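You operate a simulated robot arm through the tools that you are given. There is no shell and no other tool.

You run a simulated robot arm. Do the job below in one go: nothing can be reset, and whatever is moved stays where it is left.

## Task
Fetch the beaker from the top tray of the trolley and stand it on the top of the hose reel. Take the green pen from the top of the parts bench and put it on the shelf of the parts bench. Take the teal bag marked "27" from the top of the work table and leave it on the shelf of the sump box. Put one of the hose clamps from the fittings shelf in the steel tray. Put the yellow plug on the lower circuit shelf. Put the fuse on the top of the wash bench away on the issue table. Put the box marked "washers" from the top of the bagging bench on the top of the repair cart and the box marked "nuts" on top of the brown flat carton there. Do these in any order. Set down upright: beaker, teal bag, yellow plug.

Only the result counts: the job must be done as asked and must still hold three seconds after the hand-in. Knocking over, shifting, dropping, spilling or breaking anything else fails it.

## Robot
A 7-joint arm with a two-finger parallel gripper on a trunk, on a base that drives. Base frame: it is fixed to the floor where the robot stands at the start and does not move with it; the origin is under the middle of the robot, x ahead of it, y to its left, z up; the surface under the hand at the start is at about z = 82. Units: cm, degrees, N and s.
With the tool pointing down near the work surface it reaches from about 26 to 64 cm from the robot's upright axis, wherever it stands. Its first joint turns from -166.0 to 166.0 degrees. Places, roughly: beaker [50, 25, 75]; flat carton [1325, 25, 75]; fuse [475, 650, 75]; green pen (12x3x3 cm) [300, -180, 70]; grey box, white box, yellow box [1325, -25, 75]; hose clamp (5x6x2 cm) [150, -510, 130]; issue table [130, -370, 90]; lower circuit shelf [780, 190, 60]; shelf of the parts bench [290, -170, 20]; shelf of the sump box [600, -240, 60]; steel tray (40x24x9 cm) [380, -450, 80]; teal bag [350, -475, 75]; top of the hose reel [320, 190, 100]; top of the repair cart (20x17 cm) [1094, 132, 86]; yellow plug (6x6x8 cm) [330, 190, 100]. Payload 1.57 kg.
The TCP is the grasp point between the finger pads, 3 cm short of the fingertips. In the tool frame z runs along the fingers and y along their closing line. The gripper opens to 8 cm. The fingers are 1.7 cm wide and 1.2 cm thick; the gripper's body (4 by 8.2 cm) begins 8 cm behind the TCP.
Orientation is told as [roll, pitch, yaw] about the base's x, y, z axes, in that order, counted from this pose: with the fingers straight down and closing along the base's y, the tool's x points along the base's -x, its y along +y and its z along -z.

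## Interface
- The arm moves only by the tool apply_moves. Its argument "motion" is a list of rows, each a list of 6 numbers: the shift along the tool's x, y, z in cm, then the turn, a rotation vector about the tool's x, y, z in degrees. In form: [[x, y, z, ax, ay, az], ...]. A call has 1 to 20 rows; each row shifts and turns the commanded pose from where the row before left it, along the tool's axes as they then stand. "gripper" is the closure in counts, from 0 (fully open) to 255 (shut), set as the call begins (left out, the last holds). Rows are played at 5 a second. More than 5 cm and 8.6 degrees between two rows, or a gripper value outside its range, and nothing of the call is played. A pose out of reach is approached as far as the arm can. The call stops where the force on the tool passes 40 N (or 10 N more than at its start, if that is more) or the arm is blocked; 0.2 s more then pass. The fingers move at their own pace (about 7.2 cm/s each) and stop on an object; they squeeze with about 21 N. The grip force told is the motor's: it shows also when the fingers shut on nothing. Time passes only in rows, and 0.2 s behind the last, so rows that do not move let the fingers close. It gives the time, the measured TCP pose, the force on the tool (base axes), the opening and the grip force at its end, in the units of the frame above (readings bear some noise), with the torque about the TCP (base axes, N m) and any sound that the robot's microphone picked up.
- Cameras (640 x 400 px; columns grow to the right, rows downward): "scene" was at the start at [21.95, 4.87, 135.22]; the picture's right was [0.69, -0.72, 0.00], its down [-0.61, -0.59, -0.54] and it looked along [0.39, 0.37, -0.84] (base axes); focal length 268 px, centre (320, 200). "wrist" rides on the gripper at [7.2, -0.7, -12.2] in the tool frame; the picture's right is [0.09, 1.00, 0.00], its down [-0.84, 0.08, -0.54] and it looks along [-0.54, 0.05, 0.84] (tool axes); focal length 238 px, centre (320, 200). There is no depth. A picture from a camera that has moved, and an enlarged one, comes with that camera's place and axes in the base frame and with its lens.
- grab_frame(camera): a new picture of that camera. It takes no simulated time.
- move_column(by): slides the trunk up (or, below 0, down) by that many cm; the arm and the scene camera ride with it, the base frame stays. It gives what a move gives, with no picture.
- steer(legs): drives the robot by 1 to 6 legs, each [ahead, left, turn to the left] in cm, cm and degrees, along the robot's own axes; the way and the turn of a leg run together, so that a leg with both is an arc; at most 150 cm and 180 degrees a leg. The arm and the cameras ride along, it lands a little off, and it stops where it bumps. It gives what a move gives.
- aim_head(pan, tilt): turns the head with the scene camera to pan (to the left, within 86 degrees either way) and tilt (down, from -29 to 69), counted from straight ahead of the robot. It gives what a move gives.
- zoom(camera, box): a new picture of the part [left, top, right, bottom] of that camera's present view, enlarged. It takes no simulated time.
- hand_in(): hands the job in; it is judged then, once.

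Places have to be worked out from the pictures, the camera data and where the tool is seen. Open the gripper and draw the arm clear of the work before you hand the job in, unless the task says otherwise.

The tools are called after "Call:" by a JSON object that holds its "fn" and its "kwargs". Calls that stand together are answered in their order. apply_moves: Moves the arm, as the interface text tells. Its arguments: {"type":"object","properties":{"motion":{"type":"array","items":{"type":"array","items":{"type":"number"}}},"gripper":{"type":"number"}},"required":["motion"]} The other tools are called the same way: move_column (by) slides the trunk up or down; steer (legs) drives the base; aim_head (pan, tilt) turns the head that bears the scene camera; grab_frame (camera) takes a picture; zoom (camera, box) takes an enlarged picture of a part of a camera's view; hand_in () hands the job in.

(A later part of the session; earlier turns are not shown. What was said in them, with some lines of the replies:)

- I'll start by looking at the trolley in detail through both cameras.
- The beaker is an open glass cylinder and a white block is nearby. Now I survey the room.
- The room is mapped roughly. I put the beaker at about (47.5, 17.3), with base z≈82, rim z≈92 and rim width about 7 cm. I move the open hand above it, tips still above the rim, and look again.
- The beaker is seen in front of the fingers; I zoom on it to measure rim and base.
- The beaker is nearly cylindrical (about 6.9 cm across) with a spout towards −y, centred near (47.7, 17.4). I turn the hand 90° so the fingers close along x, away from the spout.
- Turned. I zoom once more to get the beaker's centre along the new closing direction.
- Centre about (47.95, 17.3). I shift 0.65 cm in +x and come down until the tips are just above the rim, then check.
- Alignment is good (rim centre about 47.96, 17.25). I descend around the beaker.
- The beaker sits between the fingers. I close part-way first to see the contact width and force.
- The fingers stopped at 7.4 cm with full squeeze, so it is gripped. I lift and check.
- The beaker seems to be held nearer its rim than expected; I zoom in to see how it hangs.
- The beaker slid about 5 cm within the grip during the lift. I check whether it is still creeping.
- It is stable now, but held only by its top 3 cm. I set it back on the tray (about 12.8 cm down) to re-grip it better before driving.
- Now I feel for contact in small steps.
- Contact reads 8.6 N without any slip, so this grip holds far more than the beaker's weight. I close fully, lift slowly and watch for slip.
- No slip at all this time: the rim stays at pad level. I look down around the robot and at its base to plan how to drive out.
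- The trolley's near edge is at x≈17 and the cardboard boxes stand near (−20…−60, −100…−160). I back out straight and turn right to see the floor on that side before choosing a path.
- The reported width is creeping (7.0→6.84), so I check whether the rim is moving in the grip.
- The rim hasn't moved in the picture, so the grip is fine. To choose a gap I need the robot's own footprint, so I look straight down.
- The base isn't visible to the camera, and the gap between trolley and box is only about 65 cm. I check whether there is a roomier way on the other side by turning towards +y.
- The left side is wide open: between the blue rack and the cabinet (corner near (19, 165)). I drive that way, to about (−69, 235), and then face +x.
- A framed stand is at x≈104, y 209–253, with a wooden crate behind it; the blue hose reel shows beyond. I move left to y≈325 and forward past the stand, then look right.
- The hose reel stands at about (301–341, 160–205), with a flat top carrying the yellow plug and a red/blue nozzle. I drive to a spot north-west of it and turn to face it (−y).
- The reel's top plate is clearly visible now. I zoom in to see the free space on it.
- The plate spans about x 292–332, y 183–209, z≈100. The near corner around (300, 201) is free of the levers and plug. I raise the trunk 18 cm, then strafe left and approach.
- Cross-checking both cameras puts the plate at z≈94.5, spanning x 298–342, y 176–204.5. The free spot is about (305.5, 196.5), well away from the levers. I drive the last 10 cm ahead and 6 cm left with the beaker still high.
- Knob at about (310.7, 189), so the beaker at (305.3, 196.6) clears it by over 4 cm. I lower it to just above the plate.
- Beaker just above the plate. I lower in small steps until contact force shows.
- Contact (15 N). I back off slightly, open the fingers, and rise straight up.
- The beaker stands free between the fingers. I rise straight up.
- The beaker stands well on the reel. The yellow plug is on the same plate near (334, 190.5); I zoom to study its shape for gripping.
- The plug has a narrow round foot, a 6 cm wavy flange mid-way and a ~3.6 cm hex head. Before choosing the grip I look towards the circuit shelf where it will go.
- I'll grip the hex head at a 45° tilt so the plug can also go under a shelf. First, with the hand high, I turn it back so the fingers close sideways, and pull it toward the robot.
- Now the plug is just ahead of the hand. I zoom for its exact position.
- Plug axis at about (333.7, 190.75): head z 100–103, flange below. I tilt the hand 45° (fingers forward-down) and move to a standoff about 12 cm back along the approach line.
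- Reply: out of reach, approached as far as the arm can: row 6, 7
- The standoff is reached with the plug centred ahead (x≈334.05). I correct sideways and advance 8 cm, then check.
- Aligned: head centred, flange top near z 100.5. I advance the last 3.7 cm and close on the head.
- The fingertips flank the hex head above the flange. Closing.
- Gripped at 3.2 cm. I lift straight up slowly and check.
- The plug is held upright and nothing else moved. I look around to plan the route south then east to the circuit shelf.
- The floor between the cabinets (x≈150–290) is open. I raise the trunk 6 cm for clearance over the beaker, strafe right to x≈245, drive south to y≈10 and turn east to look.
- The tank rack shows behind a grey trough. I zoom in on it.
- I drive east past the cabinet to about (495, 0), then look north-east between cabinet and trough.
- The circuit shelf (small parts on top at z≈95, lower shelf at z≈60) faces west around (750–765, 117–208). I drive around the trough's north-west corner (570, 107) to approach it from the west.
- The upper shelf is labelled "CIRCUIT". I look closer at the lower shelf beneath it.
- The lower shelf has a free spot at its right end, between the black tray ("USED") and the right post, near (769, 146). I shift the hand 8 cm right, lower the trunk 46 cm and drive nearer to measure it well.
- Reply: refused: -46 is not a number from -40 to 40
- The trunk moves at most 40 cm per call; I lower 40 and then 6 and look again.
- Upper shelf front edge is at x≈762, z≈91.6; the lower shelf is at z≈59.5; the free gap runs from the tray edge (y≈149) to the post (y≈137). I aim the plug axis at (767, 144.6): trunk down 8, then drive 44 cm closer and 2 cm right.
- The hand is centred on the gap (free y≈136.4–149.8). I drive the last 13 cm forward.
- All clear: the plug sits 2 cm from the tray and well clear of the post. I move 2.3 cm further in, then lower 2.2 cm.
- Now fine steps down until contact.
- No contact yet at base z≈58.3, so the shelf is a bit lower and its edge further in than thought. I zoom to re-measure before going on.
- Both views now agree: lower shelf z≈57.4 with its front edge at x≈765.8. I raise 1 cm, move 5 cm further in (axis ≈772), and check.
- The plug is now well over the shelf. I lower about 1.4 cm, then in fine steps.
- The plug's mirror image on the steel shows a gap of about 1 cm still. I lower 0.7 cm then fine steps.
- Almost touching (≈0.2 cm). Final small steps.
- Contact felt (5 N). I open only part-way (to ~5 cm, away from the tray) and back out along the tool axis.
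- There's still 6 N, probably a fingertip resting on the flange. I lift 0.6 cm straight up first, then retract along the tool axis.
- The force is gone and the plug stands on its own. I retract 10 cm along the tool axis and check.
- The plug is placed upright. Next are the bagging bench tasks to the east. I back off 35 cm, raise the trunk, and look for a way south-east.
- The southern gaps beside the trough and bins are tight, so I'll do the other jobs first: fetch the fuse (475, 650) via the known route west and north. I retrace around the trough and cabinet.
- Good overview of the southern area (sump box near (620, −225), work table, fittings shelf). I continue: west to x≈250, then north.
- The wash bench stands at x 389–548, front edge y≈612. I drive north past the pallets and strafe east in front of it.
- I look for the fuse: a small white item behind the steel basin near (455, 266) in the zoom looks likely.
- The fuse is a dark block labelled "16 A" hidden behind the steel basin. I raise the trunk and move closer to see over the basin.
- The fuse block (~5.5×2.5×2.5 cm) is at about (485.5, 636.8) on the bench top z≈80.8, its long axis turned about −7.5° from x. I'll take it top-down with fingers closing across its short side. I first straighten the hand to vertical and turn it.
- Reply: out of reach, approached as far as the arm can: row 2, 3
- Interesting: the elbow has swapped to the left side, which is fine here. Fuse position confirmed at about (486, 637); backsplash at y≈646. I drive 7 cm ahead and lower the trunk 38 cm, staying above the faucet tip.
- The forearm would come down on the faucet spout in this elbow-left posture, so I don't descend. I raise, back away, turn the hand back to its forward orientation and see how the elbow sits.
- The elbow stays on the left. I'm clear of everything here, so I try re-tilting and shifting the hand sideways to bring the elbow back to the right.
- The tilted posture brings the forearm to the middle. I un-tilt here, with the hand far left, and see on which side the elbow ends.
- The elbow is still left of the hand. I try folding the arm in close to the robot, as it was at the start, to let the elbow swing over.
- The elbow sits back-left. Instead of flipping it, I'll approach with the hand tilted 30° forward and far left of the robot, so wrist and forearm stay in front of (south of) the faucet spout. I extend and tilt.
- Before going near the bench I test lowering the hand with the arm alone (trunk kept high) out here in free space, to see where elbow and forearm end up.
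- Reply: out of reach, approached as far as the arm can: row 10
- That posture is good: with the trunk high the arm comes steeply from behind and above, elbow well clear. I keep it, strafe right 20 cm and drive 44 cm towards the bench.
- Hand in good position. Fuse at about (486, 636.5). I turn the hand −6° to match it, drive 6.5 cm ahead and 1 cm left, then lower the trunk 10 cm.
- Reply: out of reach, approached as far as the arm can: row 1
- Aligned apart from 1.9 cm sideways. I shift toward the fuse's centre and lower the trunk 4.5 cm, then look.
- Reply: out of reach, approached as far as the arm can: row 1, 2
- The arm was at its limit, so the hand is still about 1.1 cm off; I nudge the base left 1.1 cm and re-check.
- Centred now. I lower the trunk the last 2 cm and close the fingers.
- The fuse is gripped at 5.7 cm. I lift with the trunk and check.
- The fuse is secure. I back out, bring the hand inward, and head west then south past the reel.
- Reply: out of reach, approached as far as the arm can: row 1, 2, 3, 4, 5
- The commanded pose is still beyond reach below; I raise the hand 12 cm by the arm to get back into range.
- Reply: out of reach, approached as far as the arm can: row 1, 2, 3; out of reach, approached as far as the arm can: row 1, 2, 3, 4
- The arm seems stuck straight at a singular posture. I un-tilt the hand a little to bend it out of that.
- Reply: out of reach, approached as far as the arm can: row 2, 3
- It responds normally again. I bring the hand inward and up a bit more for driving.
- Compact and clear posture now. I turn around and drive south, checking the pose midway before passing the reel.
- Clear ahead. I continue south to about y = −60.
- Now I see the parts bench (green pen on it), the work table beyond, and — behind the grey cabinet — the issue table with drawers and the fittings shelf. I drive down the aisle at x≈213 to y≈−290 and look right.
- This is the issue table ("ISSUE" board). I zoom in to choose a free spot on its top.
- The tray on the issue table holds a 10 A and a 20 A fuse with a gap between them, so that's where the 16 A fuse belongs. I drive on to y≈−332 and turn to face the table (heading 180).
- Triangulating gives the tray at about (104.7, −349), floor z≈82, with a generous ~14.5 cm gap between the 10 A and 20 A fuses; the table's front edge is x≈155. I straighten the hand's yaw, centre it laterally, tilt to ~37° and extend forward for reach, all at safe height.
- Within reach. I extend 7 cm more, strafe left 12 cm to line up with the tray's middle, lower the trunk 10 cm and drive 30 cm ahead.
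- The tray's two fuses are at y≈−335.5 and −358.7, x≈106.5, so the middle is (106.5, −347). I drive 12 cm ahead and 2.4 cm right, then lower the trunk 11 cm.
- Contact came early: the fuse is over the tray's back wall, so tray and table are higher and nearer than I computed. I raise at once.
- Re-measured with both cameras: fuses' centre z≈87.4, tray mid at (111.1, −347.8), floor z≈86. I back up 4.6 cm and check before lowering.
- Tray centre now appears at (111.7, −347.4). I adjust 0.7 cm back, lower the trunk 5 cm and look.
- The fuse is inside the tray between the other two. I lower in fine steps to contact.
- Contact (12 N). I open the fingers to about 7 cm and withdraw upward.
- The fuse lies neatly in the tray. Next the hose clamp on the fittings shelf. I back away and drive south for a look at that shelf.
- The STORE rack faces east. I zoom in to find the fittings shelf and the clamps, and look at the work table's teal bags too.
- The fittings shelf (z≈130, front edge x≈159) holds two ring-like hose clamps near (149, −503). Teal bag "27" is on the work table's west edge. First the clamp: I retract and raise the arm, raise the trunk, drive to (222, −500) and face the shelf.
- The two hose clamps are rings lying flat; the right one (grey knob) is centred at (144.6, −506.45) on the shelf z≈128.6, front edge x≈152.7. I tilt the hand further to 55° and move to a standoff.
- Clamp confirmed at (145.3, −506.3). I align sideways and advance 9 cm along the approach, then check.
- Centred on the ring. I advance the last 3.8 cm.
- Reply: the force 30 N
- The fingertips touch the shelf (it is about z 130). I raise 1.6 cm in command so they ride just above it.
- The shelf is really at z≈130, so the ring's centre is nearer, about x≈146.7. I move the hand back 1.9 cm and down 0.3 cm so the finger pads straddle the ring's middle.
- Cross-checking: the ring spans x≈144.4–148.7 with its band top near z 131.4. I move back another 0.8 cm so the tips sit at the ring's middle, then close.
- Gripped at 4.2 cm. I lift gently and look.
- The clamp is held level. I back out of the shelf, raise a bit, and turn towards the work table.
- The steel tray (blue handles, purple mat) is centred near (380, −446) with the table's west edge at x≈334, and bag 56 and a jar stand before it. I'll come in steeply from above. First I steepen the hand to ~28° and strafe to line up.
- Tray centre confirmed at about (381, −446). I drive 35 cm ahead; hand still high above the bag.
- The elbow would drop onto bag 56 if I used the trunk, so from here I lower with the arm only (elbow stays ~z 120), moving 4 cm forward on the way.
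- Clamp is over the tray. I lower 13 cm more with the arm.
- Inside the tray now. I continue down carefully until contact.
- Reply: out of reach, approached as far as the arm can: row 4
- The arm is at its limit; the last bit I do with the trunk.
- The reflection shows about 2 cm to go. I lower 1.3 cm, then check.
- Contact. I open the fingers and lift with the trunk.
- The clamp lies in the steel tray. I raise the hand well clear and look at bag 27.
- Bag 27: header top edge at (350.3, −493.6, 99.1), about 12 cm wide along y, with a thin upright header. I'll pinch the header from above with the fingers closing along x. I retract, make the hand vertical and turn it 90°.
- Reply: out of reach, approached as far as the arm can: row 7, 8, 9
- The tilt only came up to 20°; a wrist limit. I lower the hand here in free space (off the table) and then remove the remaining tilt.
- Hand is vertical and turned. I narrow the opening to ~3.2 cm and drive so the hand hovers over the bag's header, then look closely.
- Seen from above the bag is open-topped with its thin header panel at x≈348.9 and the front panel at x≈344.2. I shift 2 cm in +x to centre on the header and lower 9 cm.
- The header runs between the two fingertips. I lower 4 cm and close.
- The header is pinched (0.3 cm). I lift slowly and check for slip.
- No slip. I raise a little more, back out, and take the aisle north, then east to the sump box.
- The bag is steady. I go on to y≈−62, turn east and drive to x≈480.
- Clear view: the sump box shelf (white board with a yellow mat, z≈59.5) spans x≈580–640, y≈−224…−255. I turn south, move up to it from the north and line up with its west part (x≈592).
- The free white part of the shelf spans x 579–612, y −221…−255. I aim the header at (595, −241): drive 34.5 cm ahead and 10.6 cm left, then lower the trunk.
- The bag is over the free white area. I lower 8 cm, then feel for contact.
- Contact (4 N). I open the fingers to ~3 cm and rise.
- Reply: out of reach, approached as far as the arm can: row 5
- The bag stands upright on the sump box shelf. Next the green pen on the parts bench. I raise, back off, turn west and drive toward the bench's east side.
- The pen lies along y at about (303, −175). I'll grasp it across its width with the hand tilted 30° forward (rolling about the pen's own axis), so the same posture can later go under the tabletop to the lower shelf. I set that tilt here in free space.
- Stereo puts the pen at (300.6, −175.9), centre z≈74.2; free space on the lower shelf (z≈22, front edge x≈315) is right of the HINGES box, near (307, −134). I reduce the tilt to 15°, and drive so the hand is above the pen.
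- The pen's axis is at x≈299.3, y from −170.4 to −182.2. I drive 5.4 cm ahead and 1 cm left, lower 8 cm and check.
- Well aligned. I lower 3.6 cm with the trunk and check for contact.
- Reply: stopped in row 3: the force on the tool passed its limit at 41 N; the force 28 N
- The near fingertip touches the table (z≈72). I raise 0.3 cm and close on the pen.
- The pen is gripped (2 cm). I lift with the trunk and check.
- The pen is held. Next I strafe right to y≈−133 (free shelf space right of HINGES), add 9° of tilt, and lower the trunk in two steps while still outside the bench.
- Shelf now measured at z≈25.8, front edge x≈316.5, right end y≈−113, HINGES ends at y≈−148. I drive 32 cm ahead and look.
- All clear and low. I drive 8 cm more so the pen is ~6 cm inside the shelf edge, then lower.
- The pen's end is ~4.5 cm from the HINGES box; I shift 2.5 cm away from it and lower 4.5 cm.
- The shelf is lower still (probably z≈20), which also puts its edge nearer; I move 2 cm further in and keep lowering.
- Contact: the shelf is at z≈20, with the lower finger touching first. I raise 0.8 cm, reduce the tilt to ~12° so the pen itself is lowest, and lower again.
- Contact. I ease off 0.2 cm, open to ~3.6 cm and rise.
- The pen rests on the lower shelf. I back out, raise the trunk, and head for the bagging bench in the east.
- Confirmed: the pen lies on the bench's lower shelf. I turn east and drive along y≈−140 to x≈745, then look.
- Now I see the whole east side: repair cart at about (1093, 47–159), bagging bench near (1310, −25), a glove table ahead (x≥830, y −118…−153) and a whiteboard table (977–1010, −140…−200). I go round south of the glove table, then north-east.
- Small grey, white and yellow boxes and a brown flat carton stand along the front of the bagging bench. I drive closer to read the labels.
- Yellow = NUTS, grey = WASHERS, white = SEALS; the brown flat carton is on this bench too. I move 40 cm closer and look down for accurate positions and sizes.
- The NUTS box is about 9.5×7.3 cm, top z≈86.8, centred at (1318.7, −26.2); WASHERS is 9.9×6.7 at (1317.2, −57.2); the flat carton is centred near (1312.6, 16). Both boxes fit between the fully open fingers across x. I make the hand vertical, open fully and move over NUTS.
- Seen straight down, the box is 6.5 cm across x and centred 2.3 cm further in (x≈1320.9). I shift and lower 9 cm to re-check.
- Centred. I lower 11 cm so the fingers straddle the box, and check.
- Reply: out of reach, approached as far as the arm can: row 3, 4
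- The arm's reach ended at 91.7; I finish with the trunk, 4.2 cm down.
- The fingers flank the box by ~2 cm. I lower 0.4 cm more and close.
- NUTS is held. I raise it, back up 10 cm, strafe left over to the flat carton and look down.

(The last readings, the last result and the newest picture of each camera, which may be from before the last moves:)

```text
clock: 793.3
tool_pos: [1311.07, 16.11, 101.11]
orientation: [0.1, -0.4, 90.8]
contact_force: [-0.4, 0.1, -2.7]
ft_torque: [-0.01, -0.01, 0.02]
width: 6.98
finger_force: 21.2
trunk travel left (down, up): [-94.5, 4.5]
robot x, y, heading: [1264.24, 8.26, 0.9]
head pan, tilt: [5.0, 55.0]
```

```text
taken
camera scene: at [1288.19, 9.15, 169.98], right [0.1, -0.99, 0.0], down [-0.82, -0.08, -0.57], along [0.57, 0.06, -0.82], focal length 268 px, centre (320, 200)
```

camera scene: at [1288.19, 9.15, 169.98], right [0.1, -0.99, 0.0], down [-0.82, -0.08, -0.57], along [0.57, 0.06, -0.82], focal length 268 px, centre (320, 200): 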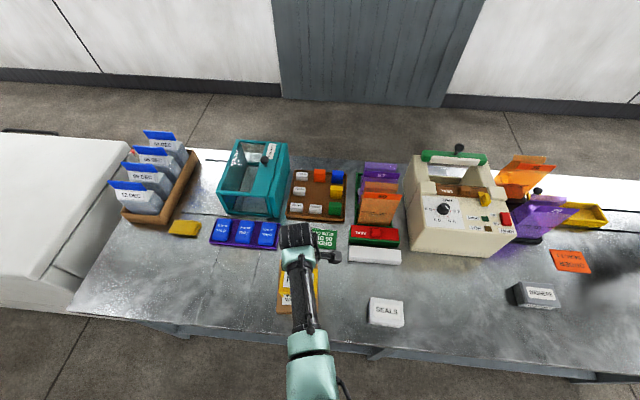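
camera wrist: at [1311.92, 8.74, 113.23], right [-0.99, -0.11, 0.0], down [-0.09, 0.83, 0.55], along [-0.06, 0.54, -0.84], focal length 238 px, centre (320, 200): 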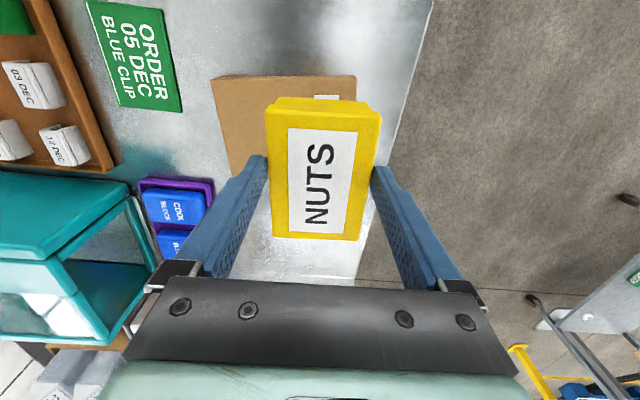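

The carton's top spans about x 1308–1322.5, y 12–24.5 (centre ≈ (1315.3, 18.3)). I shift the box over its centre and lower the trunk 8 cm.

Call:
{"fn": "apply_moves", "kwargs": {"motion": [[-1.1, -2.1, 0, 0, 0, 0], [-1.1, -2.1, 0, 0, 0, 0], [0, 0, 0, 0, 0, 0]]}}

Call:
{"fn": "move_column", "kwargs": {"by": -7.5}}

Call:
{"fn": "grab_frame", "kwargs": {"camera": "wrist"}}

Call:
{"fn": "zoom", "kwargs": {"camera": "scene", "box": [230, 210, 410, 330]}}

```text
clock: 794.1
tool_pos: [1315.22, 18.07, 101.19]
orientation: [-0.1, -0.4, 90.9]
contact_force: [-0.2, 0.3, -1.7]
ft_torque: [0.03, -0.01, -0.02]
width: 6.99
finger_force: 20.8
trunk travel left (down, up): [-94.5, 4.5]
robot x, y, heading: [1264.29, 8.05, 0.7]
head pan, tilt: [5.0, 55.0]
```

```text
clock: 795.3
tool_pos: [1315.39, 18.06, 93.66]
orientation: [-0.2, -0.5, 90.9]
contact_force: [0.0, -1.0, -1.6]
ft_torque: [-0.03, 0.03, 0.02]
width: 6.99
finger_force: 21.1
trunk travel left (down, up): [-87.0, 12.0]
robot x, y, heading: [1264.36, 8.15, 0.7]
head pan, tilt: [5.0, 55.0]
```

```text
taken
camera wrist: at [1316.09, 10.82, 105.81], right [-0.99, -0.11, 0.0], down [-0.09, 0.83, 0.55], along [-0.06, 0.54, -0.84], focal length 238 px, centre (320, 200)
```

wrist: 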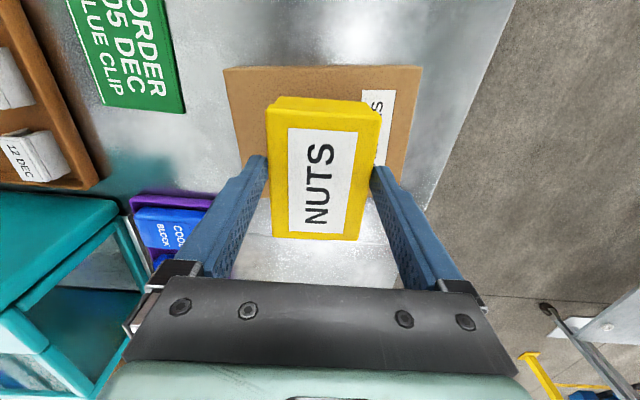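

```text
3.33 times, centred on (320, 270) of scene
camera zoom: at [1288.18, 9.09, 162.48], right [0.1, -0.99, 0.0], down [-0.82, -0.08, -0.57], along [0.57, 0.06, -0.82], focal length 892 px, centre (320, -33)
```

zoom: 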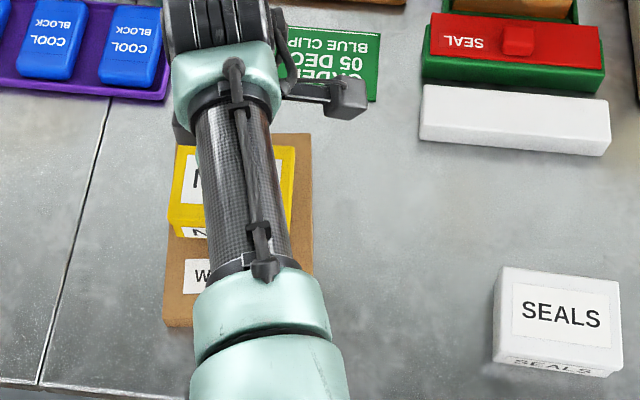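

Box and carton centres agree within half a centimetre. I lower 2.8 cm, then in fine steps.

Call:
{"fn": "move_column", "kwargs": {"by": -2.5}}

Call:
{"fn": "apply_moves", "kwargs": {"motion": [[0, 0, 0.3, 0, 0, 0], [0, 0, 0.3, 0, 0, 0], [0, 0, 0, 0, 0, 0]]}}

```text
clock: 796.0
tool_pos: [1315.35, 18.14, 91.1]
orientation: [-0.1, -0.4, 90.9]
contact_force: [0.8, -0.3, -1.6]
ft_torque: [-0.03, 0.0, 0.0]
width: 7.0
finger_force: 21.8
trunk travel left (down, up): [-84.5, 14.5]
robot x, y, heading: [1263.82, 8.05, 0.7]
head pan, tilt: [5.0, 55.0]
```

```text
clock: 796.8
tool_pos: [1315.38, 18.18, 90.46]
orientation: [0.0, -0.4, 90.9]
contact_force: [-0.4, -0.2, -2.3]
ft_torque: [0.0, 0.01, -0.03]
width: 7.01
finger_force: 21.0
trunk travel left (down, up): [-84.5, 14.5]
robot x, y, heading: [1263.98, 7.9, 0.9]
head pan, tilt: [5.0, 55.0]
```

Call:
{"fn": "apply_moves", "kwargs": {"motion": [[0, 0, 0.25, 0, 0, 0], [0, 0, 0.25, 0, 0, 0], [0, 0, 0, 0, 0, 0]]}}

Call:
{"fn": "apply_moves", "kwargs": {"motion": [[0, 0, 0.2, 0, 0, 0], [0, 0, 0.2, 0, 0, 0], [0, 0, 0, 0, 0, 0]]}}

```text
clock: 797.6
tool_pos: [1315.43, 18.15, 90.0]
orientation: [-0.1, -0.4, 91.0]
contact_force: [-1.8, -1.2, 6.1]
ft_torque: [0.05, 0.27, 0.12]
width: 7.0
finger_force: 21.3
trunk travel left (down, up): [-84.5, 14.5]
robot x, y, heading: [1263.95, 8.1, 0.8]
head pan, tilt: [5.0, 55.0]
```

```text
clock: 798.4
tool_pos: [1315.22, 18.14, 89.85]
orientation: [-0.3, -0.3, 90.9]
contact_force: [0.5, -1.0, 15.8]
ft_torque: [-0.04, 0.07, 0.31]
width: 6.95
finger_force: 21.1
trunk travel left (down, up): [-84.5, 14.5]
robot x, y, heading: [1263.87, 8.13, 0.6]
head pan, tilt: [5.0, 55.0]
```

Contact with the carton at TCP ≈90. I back off 0.2 cm, open and rise.

Call:
{"fn": "apply_moves", "kwargs": {"motion": [[0, 0, -0.25, 0, 0, 0], [0, 0, 0, 0, 0, 0]]}}

Call:
{"fn": "apply_moves", "kwargs": {"motion": [[0, 0, 0, 0, 0, 0], [0, 0, 0, 0, 0, 0], [0, 0, 0, 0, 0, 0]], "gripper": 0}}

Call:
{"fn": "move_column", "kwargs": {"by": 13}}

Call:
{"fn": "grab_frame", "kwargs": {"camera": "wrist"}}

```text
clock: 799.0
tool_pos: [1315.19, 18.2, 89.69]
orientation: [0.2, -0.4, 90.8]
contact_force: [0.9, 0.7, 3.3]
ft_torque: [0.21, -0.2, -0.04]
width: 6.97
finger_force: 21.3
trunk travel left (down, up): [-84.5, 14.5]
robot x, y, heading: [1263.84, 8.25, 0.9]
head pan, tilt: [5.0, 55.0]
```

```text
clock: 799.8
tool_pos: [1315.21, 18.19, 89.94]
orientation: [0.0, -0.4, 90.9]
contact_force: [0.0, 0.3, 0.4]
ft_torque: [0.01, -0.02, 0.05]
width: 8.03
finger_force: 0.2
trunk travel left (down, up): [-84.5, 14.5]
robot x, y, heading: [1264.09, 8.16, 0.7]
head pan, tilt: [5.0, 55.0]
```

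```text
clock: 801.4
tool_pos: [1315.2, 18.07, 102.88]
orientation: [0.0, -0.4, 90.9]
contact_force: [-0.1, 0.8, -0.6]
ft_torque: [0.03, -0.01, 0.0]
width: 8.02
finger_force: 0.0
trunk travel left (down, up): [-97.5, 1.5]
robot x, y, heading: [1263.92, 7.74, 0.9]
head pan, tilt: [5.0, 55.0]
```

```text
taken
camera wrist: at [1316.09, 10.81, 115.0], right [-0.99, -0.11, 0.0], down [-0.09, 0.83, 0.55], along [-0.06, 0.54, -0.84], focal length 238 px, centre (320, 200)
```

wrist: 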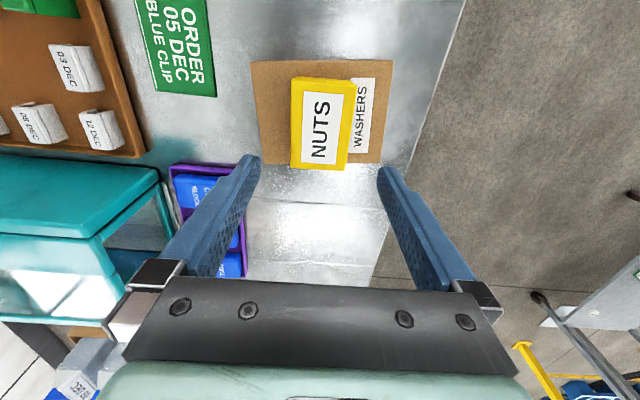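

NUTS sits on the carton. Now WASHERS: I back up 9 cm and strafe right to y≈−57.

Call:
{"fn": "steer", "kwargs": {"legs": [[-9, 0, -0.8], [0, -75, 0]]}}

Call:
{"fn": "grab_frame", "kwargs": {"camera": "wrist"}}

Call:
{"fn": "grab_frame", "kwargs": {"camera": "scene"}}

```text
clock: 806.1
tool_pos: [1306.84, -56.46, 102.96]
orientation: [0.0, -0.5, 91.2]
contact_force: [-0.2, -0.2, 0.6]
ft_torque: [0.02, 0.01, -0.03]
width: 8.02
finger_force: 0.0
trunk travel left (down, up): [-97.5, 1.5]
robot x, y, heading: [1256.03, -67.07, 1.5]
head pan, tilt: [5.0, 55.0]
```

```text
taken
camera wrist: at [1307.75, -63.8, 115.01], right [-0.99, -0.12, 0.0], down [-0.1, 0.83, 0.55], along [-0.06, 0.54, -0.84], focal length 238 px, centre (320, 200)
```

wrist: 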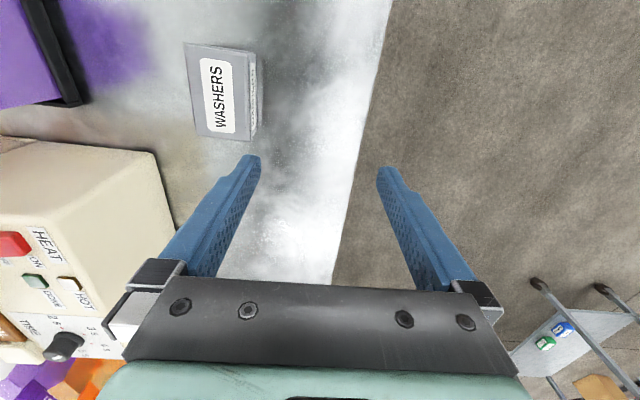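

```text
taken
camera scene: at [1279.85, -65.72, 172.98], right [0.11, -0.99, 0.0], down [-0.81, -0.09, -0.57], along [0.57, 0.06, -0.82], focal length 268 px, centre (320, 200)
```

scene: 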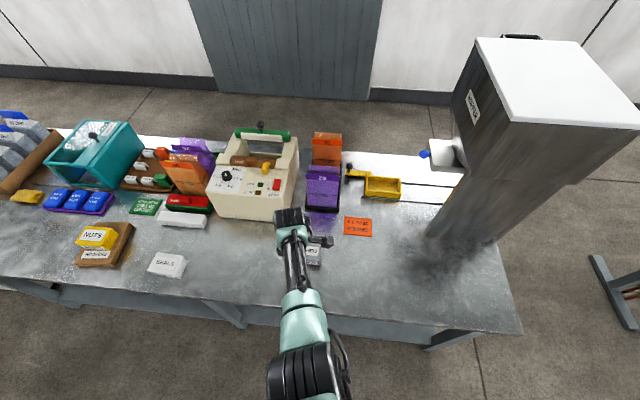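

WASHERS is centred near (1318.3, −58.2). I drive 11.5 cm ahead, 1.6 cm right and re-check from above.

Call:
{"fn": "steer", "kwargs": {"legs": [[11.5, -1.9, -1.2]]}}

Call:
{"fn": "zoom", "kwargs": {"camera": "wrist", "box": [230, 30, 410, 180]}}

```text
clock: 807.4
tool_pos: [1318.61, -59.22, 102.9]
orientation: [-0.1, -0.4, 90.2]
contact_force: [-0.1, -0.6, 0.4]
ft_torque: [-0.02, 0.0, 0.0]
width: 8.01
finger_force: 0.0
trunk travel left (down, up): [-97.5, 1.5]
robot x, y, heading: [1267.35, -68.83, 0.0]
head pan, tilt: [5.0, 55.0]
```

```text
2.67 times, centred on (320, 105) of wrist
camera zoom: at [1319.24, -66.71, 115.06], right [-1.0, -0.09, 0.0], down [-0.08, 0.83, 0.55], along [-0.05, 0.55, -0.84], focal length 636 px, centre (320, 453)
```

zoom: 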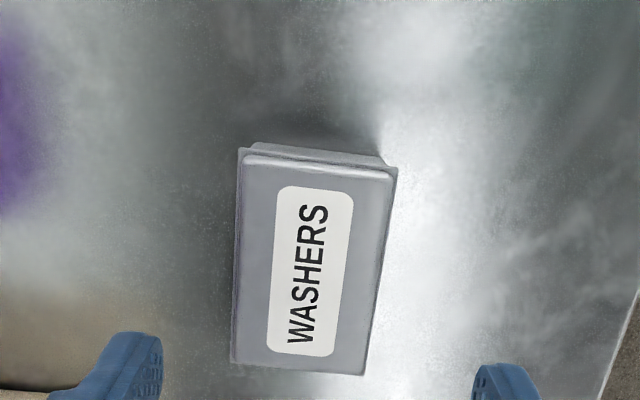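

It is turned about 6° and centred at (1319.05, −58.0). I rotate the hand 6.3°, correct the position and lower 9 cm.

Call:
{"fn": "apply_moves", "kwargs": {"motion": [[-1.2, -0.45, 0, 0, 0, 0], [0, 0, 0, 0, 0, 6.3], [0, 0, 3, 0, 0, 0], [0, 0, 3, 0, 0, 0], [0, 0, 0, 0, 0, 0]]}}

Call:
{"fn": "grab_frame", "kwargs": {"camera": "wrist"}}

```text
clock: 808.6
tool_pos: [1318.32, -57.68, 98.88]
orientation: [-0.1, -0.5, 83.8]
contact_force: [0.2, 0.5, 0.4]
ft_torque: [0.01, 0.0, 0.0]
width: 8.0
finger_force: 0.2
out of reach, approached as far as the arm can: row 4
trunk travel left (down, up): [-97.5, 1.5]
robot x, y, heading: [1267.25, -68.61, -0.1]
head pan, tilt: [5.0, 55.0]
```

```text
taken
camera wrist: at [1318.16, -65.12, 110.98], right [-1.0, 0.02, 0.0], down [0.01, 0.84, 0.55], along [0.01, 0.55, -0.84], focal length 238 px, centre (320, 200)
```

wrist: 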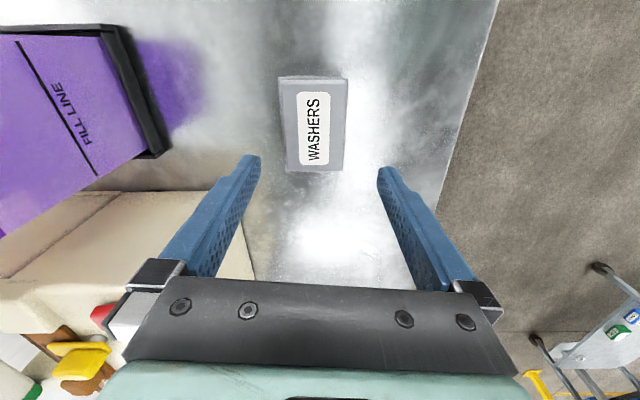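

I nudge the base 0.6 cm ahead and lower with the trunk.

Call:
{"fn": "steer", "kwargs": {"legs": [[0.6, 0, 0]]}}

Call:
{"fn": "move_column", "kwargs": {"by": -7.5}}

Call:
{"fn": "grab_frame", "kwargs": {"camera": "wrist"}}

```text
clock: 809.3
tool_pos: [1318.85, -57.79, 98.95]
orientation: [0.0, -0.4, 83.9]
contact_force: [0.4, 0.0, 0.1]
ft_torque: [0.04, -0.01, 0.02]
width: 8.0
finger_force: 0.0
trunk travel left (down, up): [-97.5, 1.5]
robot x, y, heading: [1268.45, -68.9, 0.0]
head pan, tilt: [5.0, 55.0]
```

```text
clock: 810.4
tool_pos: [1318.91, -57.72, 91.33]
orientation: [0.1, -0.4, 83.8]
contact_force: [0.5, 0.0, -0.3]
ft_torque: [0.03, 0.0, -0.01]
width: 8.01
finger_force: 0.0
trunk travel left (down, up): [-90.0, 9.0]
robot x, y, heading: [1268.15, -68.52, 0.1]
head pan, tilt: [5.0, 55.0]
```

```text
taken
camera wrist: at [1318.76, -65.1, 103.49], right [-1.0, 0.02, 0.0], down [0.01, 0.84, 0.55], along [0.01, 0.55, -0.84], focal length 238 px, centre (320, 200)
```

wrist: 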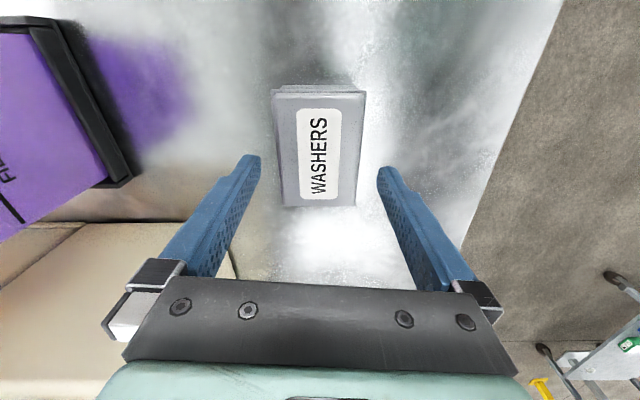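

Centred. Down 4.3 cm more, then close.

Call:
{"fn": "move_column", "kwargs": {"by": -4.3}}

Call:
{"fn": "grab_frame", "kwargs": {"camera": "wrist"}}

Call:
{"fn": "apply_moves", "kwargs": {"motion": [[0, 0, 0, 0, 0, 0], [0, 0, 0, 0, 0, 0], [0, 0, 0, 0, 0, 0], [0, 0, 0, 0, 0, 0]], "gripper": 255}}

Call:
{"fn": "move_column", "kwargs": {"by": 4}}

Call:
{"fn": "grab_frame", "kwargs": {"camera": "wrist"}}

```text
clock: 811.3
tool_pos: [1318.92, -57.8, 87.03]
orientation: [-0.1, -0.4, 83.9]
contact_force: [0.1, 0.5, -0.1]
ft_torque: [0.0, -0.03, -0.01]
width: 7.99
finger_force: 0.0
trunk travel left (down, up): [-85.7, 13.3]
robot x, y, heading: [1267.76, -68.99, -0.0]
head pan, tilt: [5.0, 55.0]
```

```text
taken
camera wrist: at [1318.77, -65.1, 99.18], right [-1.0, 0.02, 0.0], down [0.01, 0.84, 0.55], along [0.01, 0.55, -0.84], focal length 238 px, centre (320, 200)
```

wrist: 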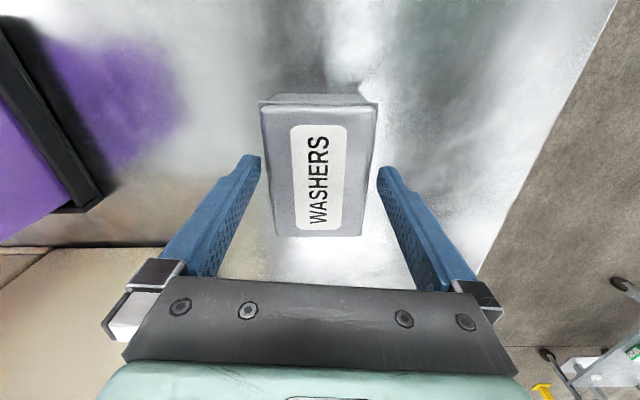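

```text
clock: 812.3
tool_pos: [1318.96, -57.71, 87.04]
orientation: [-0.1, -0.4, 83.9]
contact_force: [-0.1, 0.4, 1.1]
ft_torque: [-0.05, -0.09, 0.06]
width: 6.9
finger_force: 21.1
trunk travel left (down, up): [-85.7, 13.3]
robot x, y, heading: [1267.9, -68.65, -0.1]
head pan, tilt: [5.0, 55.0]
```

```text
clock: 813.1
tool_pos: [1318.82, -57.76, 91.03]
orientation: [0.0, -0.4, 83.8]
contact_force: [0.0, -0.2, -2.7]
ft_torque: [-0.02, 0.02, -0.04]
width: 6.9
finger_force: 20.6
trunk travel left (down, up): [-89.7, 9.3]
robot x, y, heading: [1267.73, -68.62, -0.1]
head pan, tilt: [5.0, 55.0]
```

```text
taken
camera wrist: at [1318.79, -65.09, 103.16], right [-1.0, 0.02, 0.0], down [0.01, 0.84, 0.55], along [0.01, 0.55, -0.84], focal length 238 px, centre (320, 200)
```

wrist: 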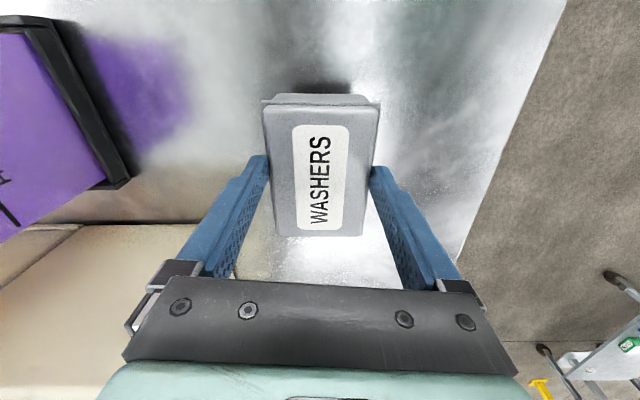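

WASHERS is held. I raise it, back away, and return west to stand in front (west side) of the repair cart; its free patch near (1090, 128) is the target.

Call:
{"fn": "apply_moves", "kwargs": {"motion": [[0, 0, -3, 0, 0, 0], [0, 0, -4, 0, 0, 0], [0, 0, -4, 0, 0, 0], [0, 0, 0, 0, 0, 0]]}}

Call:
{"fn": "steer", "kwargs": {"legs": [[-60, 0, 0], [-90, 0, 0], [-93, 0, 0], [0, 95, 0], [0, 92, 0]]}}

Call:
{"fn": "aim_head", "kwargs": {"pan": 0, "tilt": 45}}

Call:
{"fn": "grab_frame", "kwargs": {"camera": "scene"}}

Call:
{"fn": "grab_frame", "kwargs": {"camera": "wrist"}}

```text
clock: 814.1
tool_pos: [1323.77, -56.68, 98.56]
orientation: [0.2, -0.3, 83.8]
contact_force: [0.8, 0.8, -2.0]
ft_torque: [0.0, 0.01, 0.02]
width: 6.86
finger_force: 21.1
out of reach, approached as far as the arm can: row 1, 2, 3
trunk travel left (down, up): [-89.7, 9.3]
robot x, y, heading: [1267.9, -68.76, -0.1]
head pan, tilt: [5.0, 55.0]
```

```text
clock: 835.3
tool_pos: [1082.81, 131.34, 98.56]
orientation: [0.1, -0.2, 82.7]
contact_force: [-1.3, -0.5, -2.1]
ft_torque: [0.03, -0.01, -0.02]
width: 6.78
finger_force: 20.8
trunk travel left (down, up): [-89.7, 9.3]
robot x, y, heading: [1026.6, 120.53, -1.4]
head pan, tilt: [5.0, 55.0]
```

```text
clock: 836.0
tool_pos: [1082.78, 131.35, 98.52]
orientation: [0.1, -0.3, 82.5]
contact_force: [0.2, -0.5, -1.5]
ft_torque: [0.0, -0.01, 0.0]
width: 6.79
finger_force: 20.9
trunk travel left (down, up): [-89.7, 9.3]
robot x, y, heading: [1026.54, 120.72, -1.3]
head pan, tilt: [0.0, 45.0]
```

```text
taken
camera scene: at [1051.66, 120.07, 166.51], right [-0.02, -1.0, 0.0], down [-0.71, 0.02, -0.71], along [0.71, -0.02, -0.71], focal length 268 px, centre (320, 200)
```

scene: 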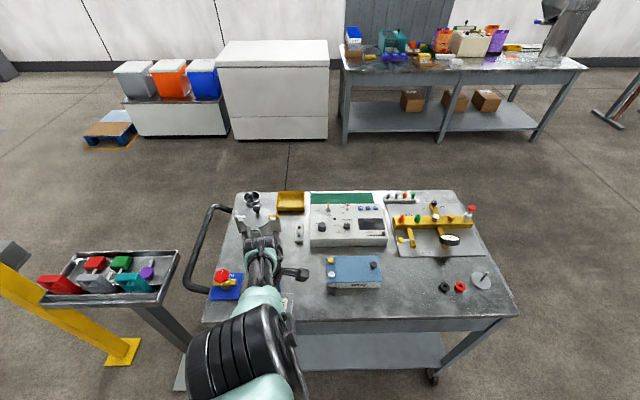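

```text
taken
camera wrist: at [1082.59, 124.07, 110.73], right [-1.0, 0.04, 0.0], down [0.03, 0.84, 0.55], along [0.02, 0.55, -0.84], focal length 238 px, centre (320, 200)
```

wrist: 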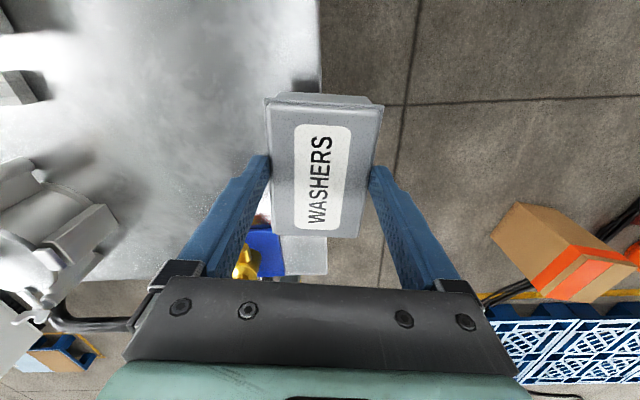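

The free patch on the cart lies between the blue valve (y≥143) and the blue box (y≤116), x from 1084 to ~1105. I drive 11 cm ahead so the box is over its middle and look.

Call:
{"fn": "steer", "kwargs": {"legs": [[11.3, -0.5, 1.3]]}}

Call:
{"fn": "grab_frame", "kwargs": {"camera": "wrist"}}

Call:
{"fn": "aim_head", "kwargs": {"pan": -20, "tilt": 50}}

Call:
{"fn": "grab_frame", "kwargs": {"camera": "scene"}}

```text
clock: 837.2
tool_pos: [1093.79, 131.95, 98.64]
orientation: [0.1, -0.3, 83.8]
contact_force: [0.7, 0.3, -1.2]
ft_torque: [-0.02, -0.03, -0.02]
width: 6.8
finger_force: 21.1
trunk travel left (down, up): [-89.7, 9.3]
robot x, y, heading: [1037.74, 119.59, -0.2]
head pan, tilt: [0.0, 45.0]
```

```text
taken
camera wrist: at [1093.64, 124.65, 110.78], right [-1.0, 0.02, 0.0], down [0.01, 0.84, 0.55], along [0.01, 0.55, -0.84], focal length 238 px, centre (320, 200)
```

wrist: 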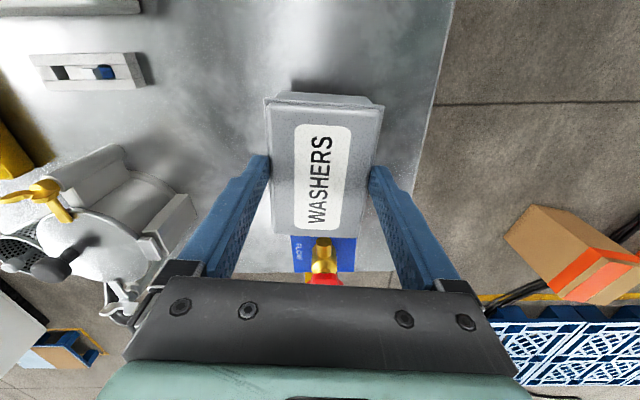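

```text
clock: 838.1
tool_pos: [1093.77, 131.87, 98.64]
orientation: [0.2, -0.4, 83.8]
contact_force: [0.0, 0.8, -1.1]
ft_torque: [0.01, 0.02, 0.01]
width: 6.79
finger_force: 20.6
trunk travel left (down, up): [-89.7, 9.3]
robot x, y, heading: [1037.62, 119.85, -0.2]
head pan, tilt: [-20.0, 50.0]
```

```text
taken
camera scene: at [1061.97, 117.35, 165.83], right [-0.34, -0.94, 0.0], down [-0.72, 0.26, -0.64], along [0.6, -0.22, -0.77], focal length 268 px, centre (320, 200)
```

scene: 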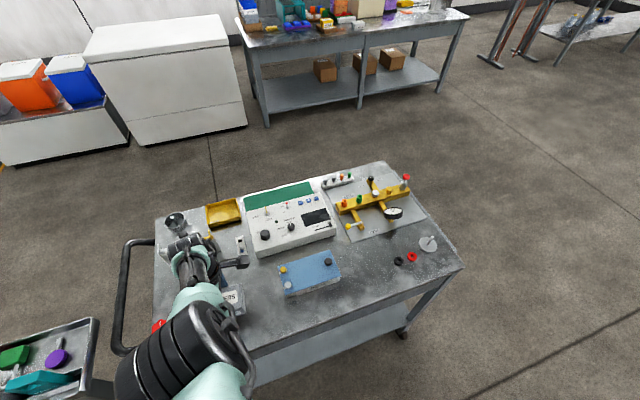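

The box is over the free patch with ≥8 cm to everything. I lower 6 cm, then fine steps.

Call:
{"fn": "move_column", "kwargs": {"by": -6}}

Call:
{"fn": "grab_frame", "kwargs": {"camera": "wrist"}}

Call:
{"fn": "move_column", "kwargs": {"by": -1}}

```text
clock: 839.1
tool_pos: [1093.95, 131.95, 92.88]
orientation: [-0.2, -0.4, 83.8]
contact_force: [-0.7, 0.6, 15.3]
ft_torque: [0.06, 0.05, 0.17]
width: 6.79
finger_force: 21.3
trunk travel left (down, up): [-83.7, 15.3]
robot x, y, heading: [1037.75, 120.13, -0.1]
head pan, tilt: [-20.0, 50.0]
```

```text
taken
camera wrist: at [1093.79, 124.69, 104.99], right [-1.0, 0.02, 0.0], down [0.01, 0.84, 0.55], along [0.01, 0.55, -0.84], focal length 238 px, centre (320, 200)
```

wrist: 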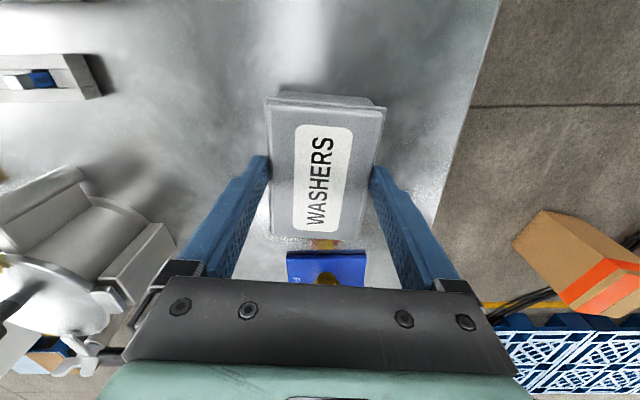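

```text
clock: 839.6
tool_pos: [1093.88, 131.94, 91.66]
orientation: [0.1, -0.4, 83.7]
contact_force: [3.1, 1.1, 13.0]
ft_torque: [0.2, -0.19, -0.03]
width: 6.77
finger_force: 20.9
trunk travel left (down, up): [-82.7, 16.3]
robot x, y, heading: [1037.54, 119.93, 0.0]
head pan, tilt: [-20.0, 50.0]
```

The box is on the cart (the fingers slid down a little in the last step). I raise 0.3 cm, open and rise.

Call:
{"fn": "move_column", "kwargs": {"by": 0.4}}

Call:
{"fn": "apply_moves", "kwargs": {"motion": [[0, 0, 0, 0, 0, 0], [0, 0, 0, 0, 0, 0], [0, 0, 0, 0, 0, 0]], "gripper": 0}}

Call:
{"fn": "move_column", "kwargs": {"by": 10}}

Call:
{"fn": "grab_frame", "kwargs": {"camera": "wrist"}}

```text
clock: 840.2
tool_pos: [1093.64, 131.86, 91.8]
orientation: [0.4, -0.2, 83.8]
contact_force: [-0.2, -0.2, -1.4]
ft_torque: [0.0, 0.0, 0.0]
width: 6.76
finger_force: 20.8
trunk travel left (down, up): [-83.1, 15.9]
robot x, y, heading: [1037.87, 119.82, -0.0]
head pan, tilt: [-20.0, 50.0]
```

```text
clock: 841.0
tool_pos: [1093.79, 131.93, 92.01]
orientation: [0.2, -0.4, 83.9]
contact_force: [-0.4, -0.5, 0.5]
ft_torque: [-0.03, 0.03, 0.01]
width: 7.97
finger_force: 0.0
trunk travel left (down, up): [-83.1, 15.9]
robot x, y, heading: [1037.72, 120.09, 0.2]
head pan, tilt: [-20.0, 50.0]
```

```text
clock: 842.3
tool_pos: [1093.8, 131.86, 101.99]
orientation: [0.1, -0.4, 83.9]
contact_force: [0.3, -0.8, -0.1]
ft_torque: [0.03, 0.0, -0.01]
width: 7.99
finger_force: 0.0
trunk travel left (down, up): [-93.1, 5.9]
robot x, y, heading: [1037.95, 120.08, -0.1]
head pan, tilt: [-20.0, 50.0]
```

```text
taken
camera wrist: at [1093.69, 124.64, 114.14], right [-1.0, 0.02, 0.0], down [0.01, 0.84, 0.55], along [0.01, 0.55, -0.84], focal length 238 px, centre (320, 200)
```

wrist: 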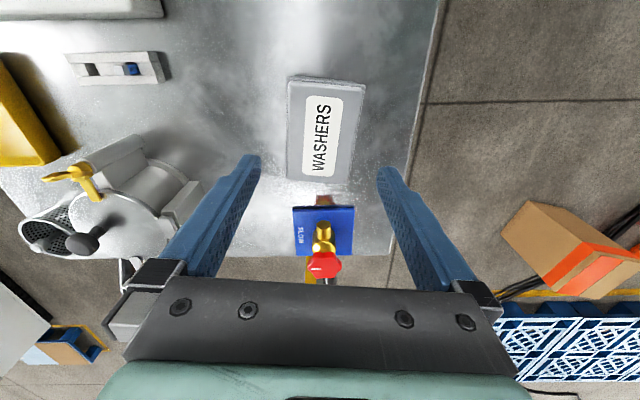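

Call:
{"fn": "zoom", "kwargs": {"camera": "wrist", "box": [260, 60, 400, 290]}}

Call:
{"fn": "steer", "kwargs": {"legs": [[-40, 0, 0]]}}

Call:
{"fn": "aim_head", "kwargs": {"pan": 10, "tilt": 40}}

Call:
{"fn": "grab_frame", "kwargs": {"camera": "scene"}}

Call:
{"fn": "zoom", "kwargs": {"camera": "scene", "box": [180, 130, 480, 330]}}

```text
1.74 times, centred on (330, 175) of wrist
camera zoom: at [1093.69, 124.64, 114.14], right [-1.0, 0.02, 0.0], down [0.01, 0.84, 0.55], along [0.01, 0.55, -0.84], focal length 414 px, centre (303, 244)
```

zoom: 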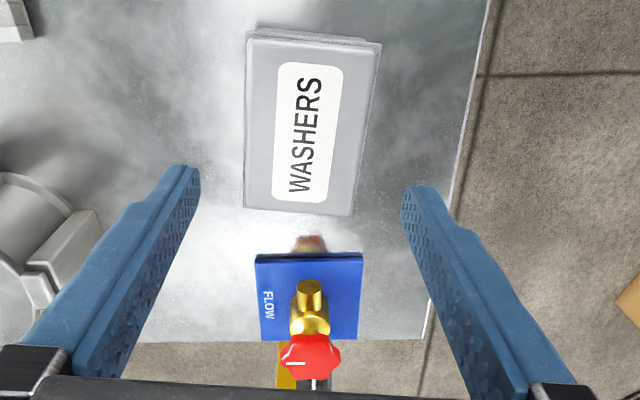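

```text
clock: 844.8
tool_pos: [1053.53, 131.92, 101.79]
orientation: [0.3, -0.3, 83.6]
contact_force: [0.1, -0.4, 0.9]
ft_torque: [0.04, -0.02, 0.0]
width: 7.99
finger_force: 0.2
trunk travel left (down, up): [-93.1, 5.9]
robot x, y, heading: [997.36, 120.25, -0.2]
head pan, tilt: [-20.0, 50.0]
```

```text
clock: 845.8
tool_pos: [1053.57, 131.93, 101.98]
orientation: [0.2, -0.2, 83.7]
contact_force: [0.2, 0.4, 0.1]
ft_torque: [0.0, 0.02, 0.01]
width: 7.99
finger_force: 0.0
trunk travel left (down, up): [-93.1, 5.9]
robot x, y, heading: [997.85, 120.07, -0.5]
head pan, tilt: [10.0, 40.0]
```

```text
taken
camera scene: at [1022.79, 121.44, 170.64], right [0.17, -0.99, 0.0], down [-0.63, -0.11, -0.77], along [0.75, 0.13, -0.64], focal length 268 px, centre (320, 200)
```

scene: 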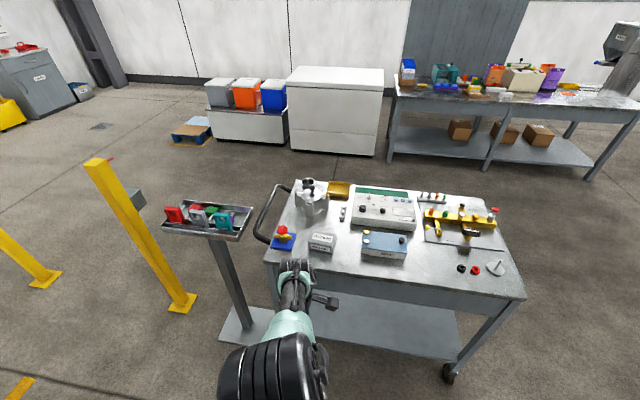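

```text
2.00 times, centred on (330, 230) of scene
camera zoom: at [1022.79, 121.44, 170.64], right [0.17, -0.99, 0.0], down [-0.63, -0.11, -0.77], along [0.75, 0.13, -0.64], focal length 535 px, centre (300, 140)
```

zoom: 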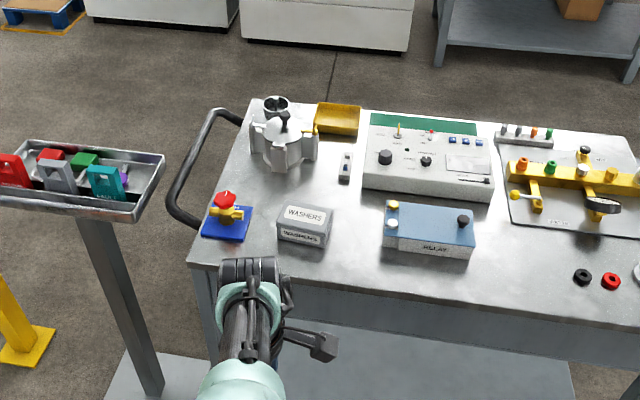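

All eight placements are done: the washers box stands free on the repair cart, the gripper is open and the arm is clear. I hand the job in.

Call:
{"fn": "hand_in", "kwargs": {}}

```text
The job is handed in.
```

I've handed the job in. All eight items are where you asked; I checked each one on camera just after letting go and didn't go back for a second look.

| Item | Where it is now |
|---|---|
| Beaker | Upright on the free corner of the hose reel top |
| Green pen | Lying on the parts bench shelf, right of the HINGES box |
| Teal bag "27" | Upright on the white part of the sump box shelf |
| Hose clamp | In the steel tray (the one with the grey knob) |
| Yellow plug | Upright at the right end of the lower circuit shelf |
| Fuse | In the small tray on the issue table |
| "Washers" box (grey) | On the free patch of the repair cart top |
| "Nuts" box (yellow) | On top of the brown flat carton on the bagging bench |

- **Fuse:** it is a 16 A fuse. I took "away" to mean the issue table tray that holds the 10 A and 20 A fuses, and put it in the gap between them.
- **"Washers" box:** the flat carton is also labelled WASHERS. I moved the grey box with that label.
- **Flat carton:** I took "there" to mean the bagging bench, because I saw no flat carton on the repair cart.
- **Contact with the fuse tray:** on my first try the fuse pressed down on the tray's back wall with about 15 N. The tray looked the same afterwards, but I can't rule out a very small shift.
- **Other contact:** the fingertips also touched the fittings shelf and the parts bench top. The bench touch was the hardest, about 41 N, and stopped the arm. Nothing else moved that I could see.
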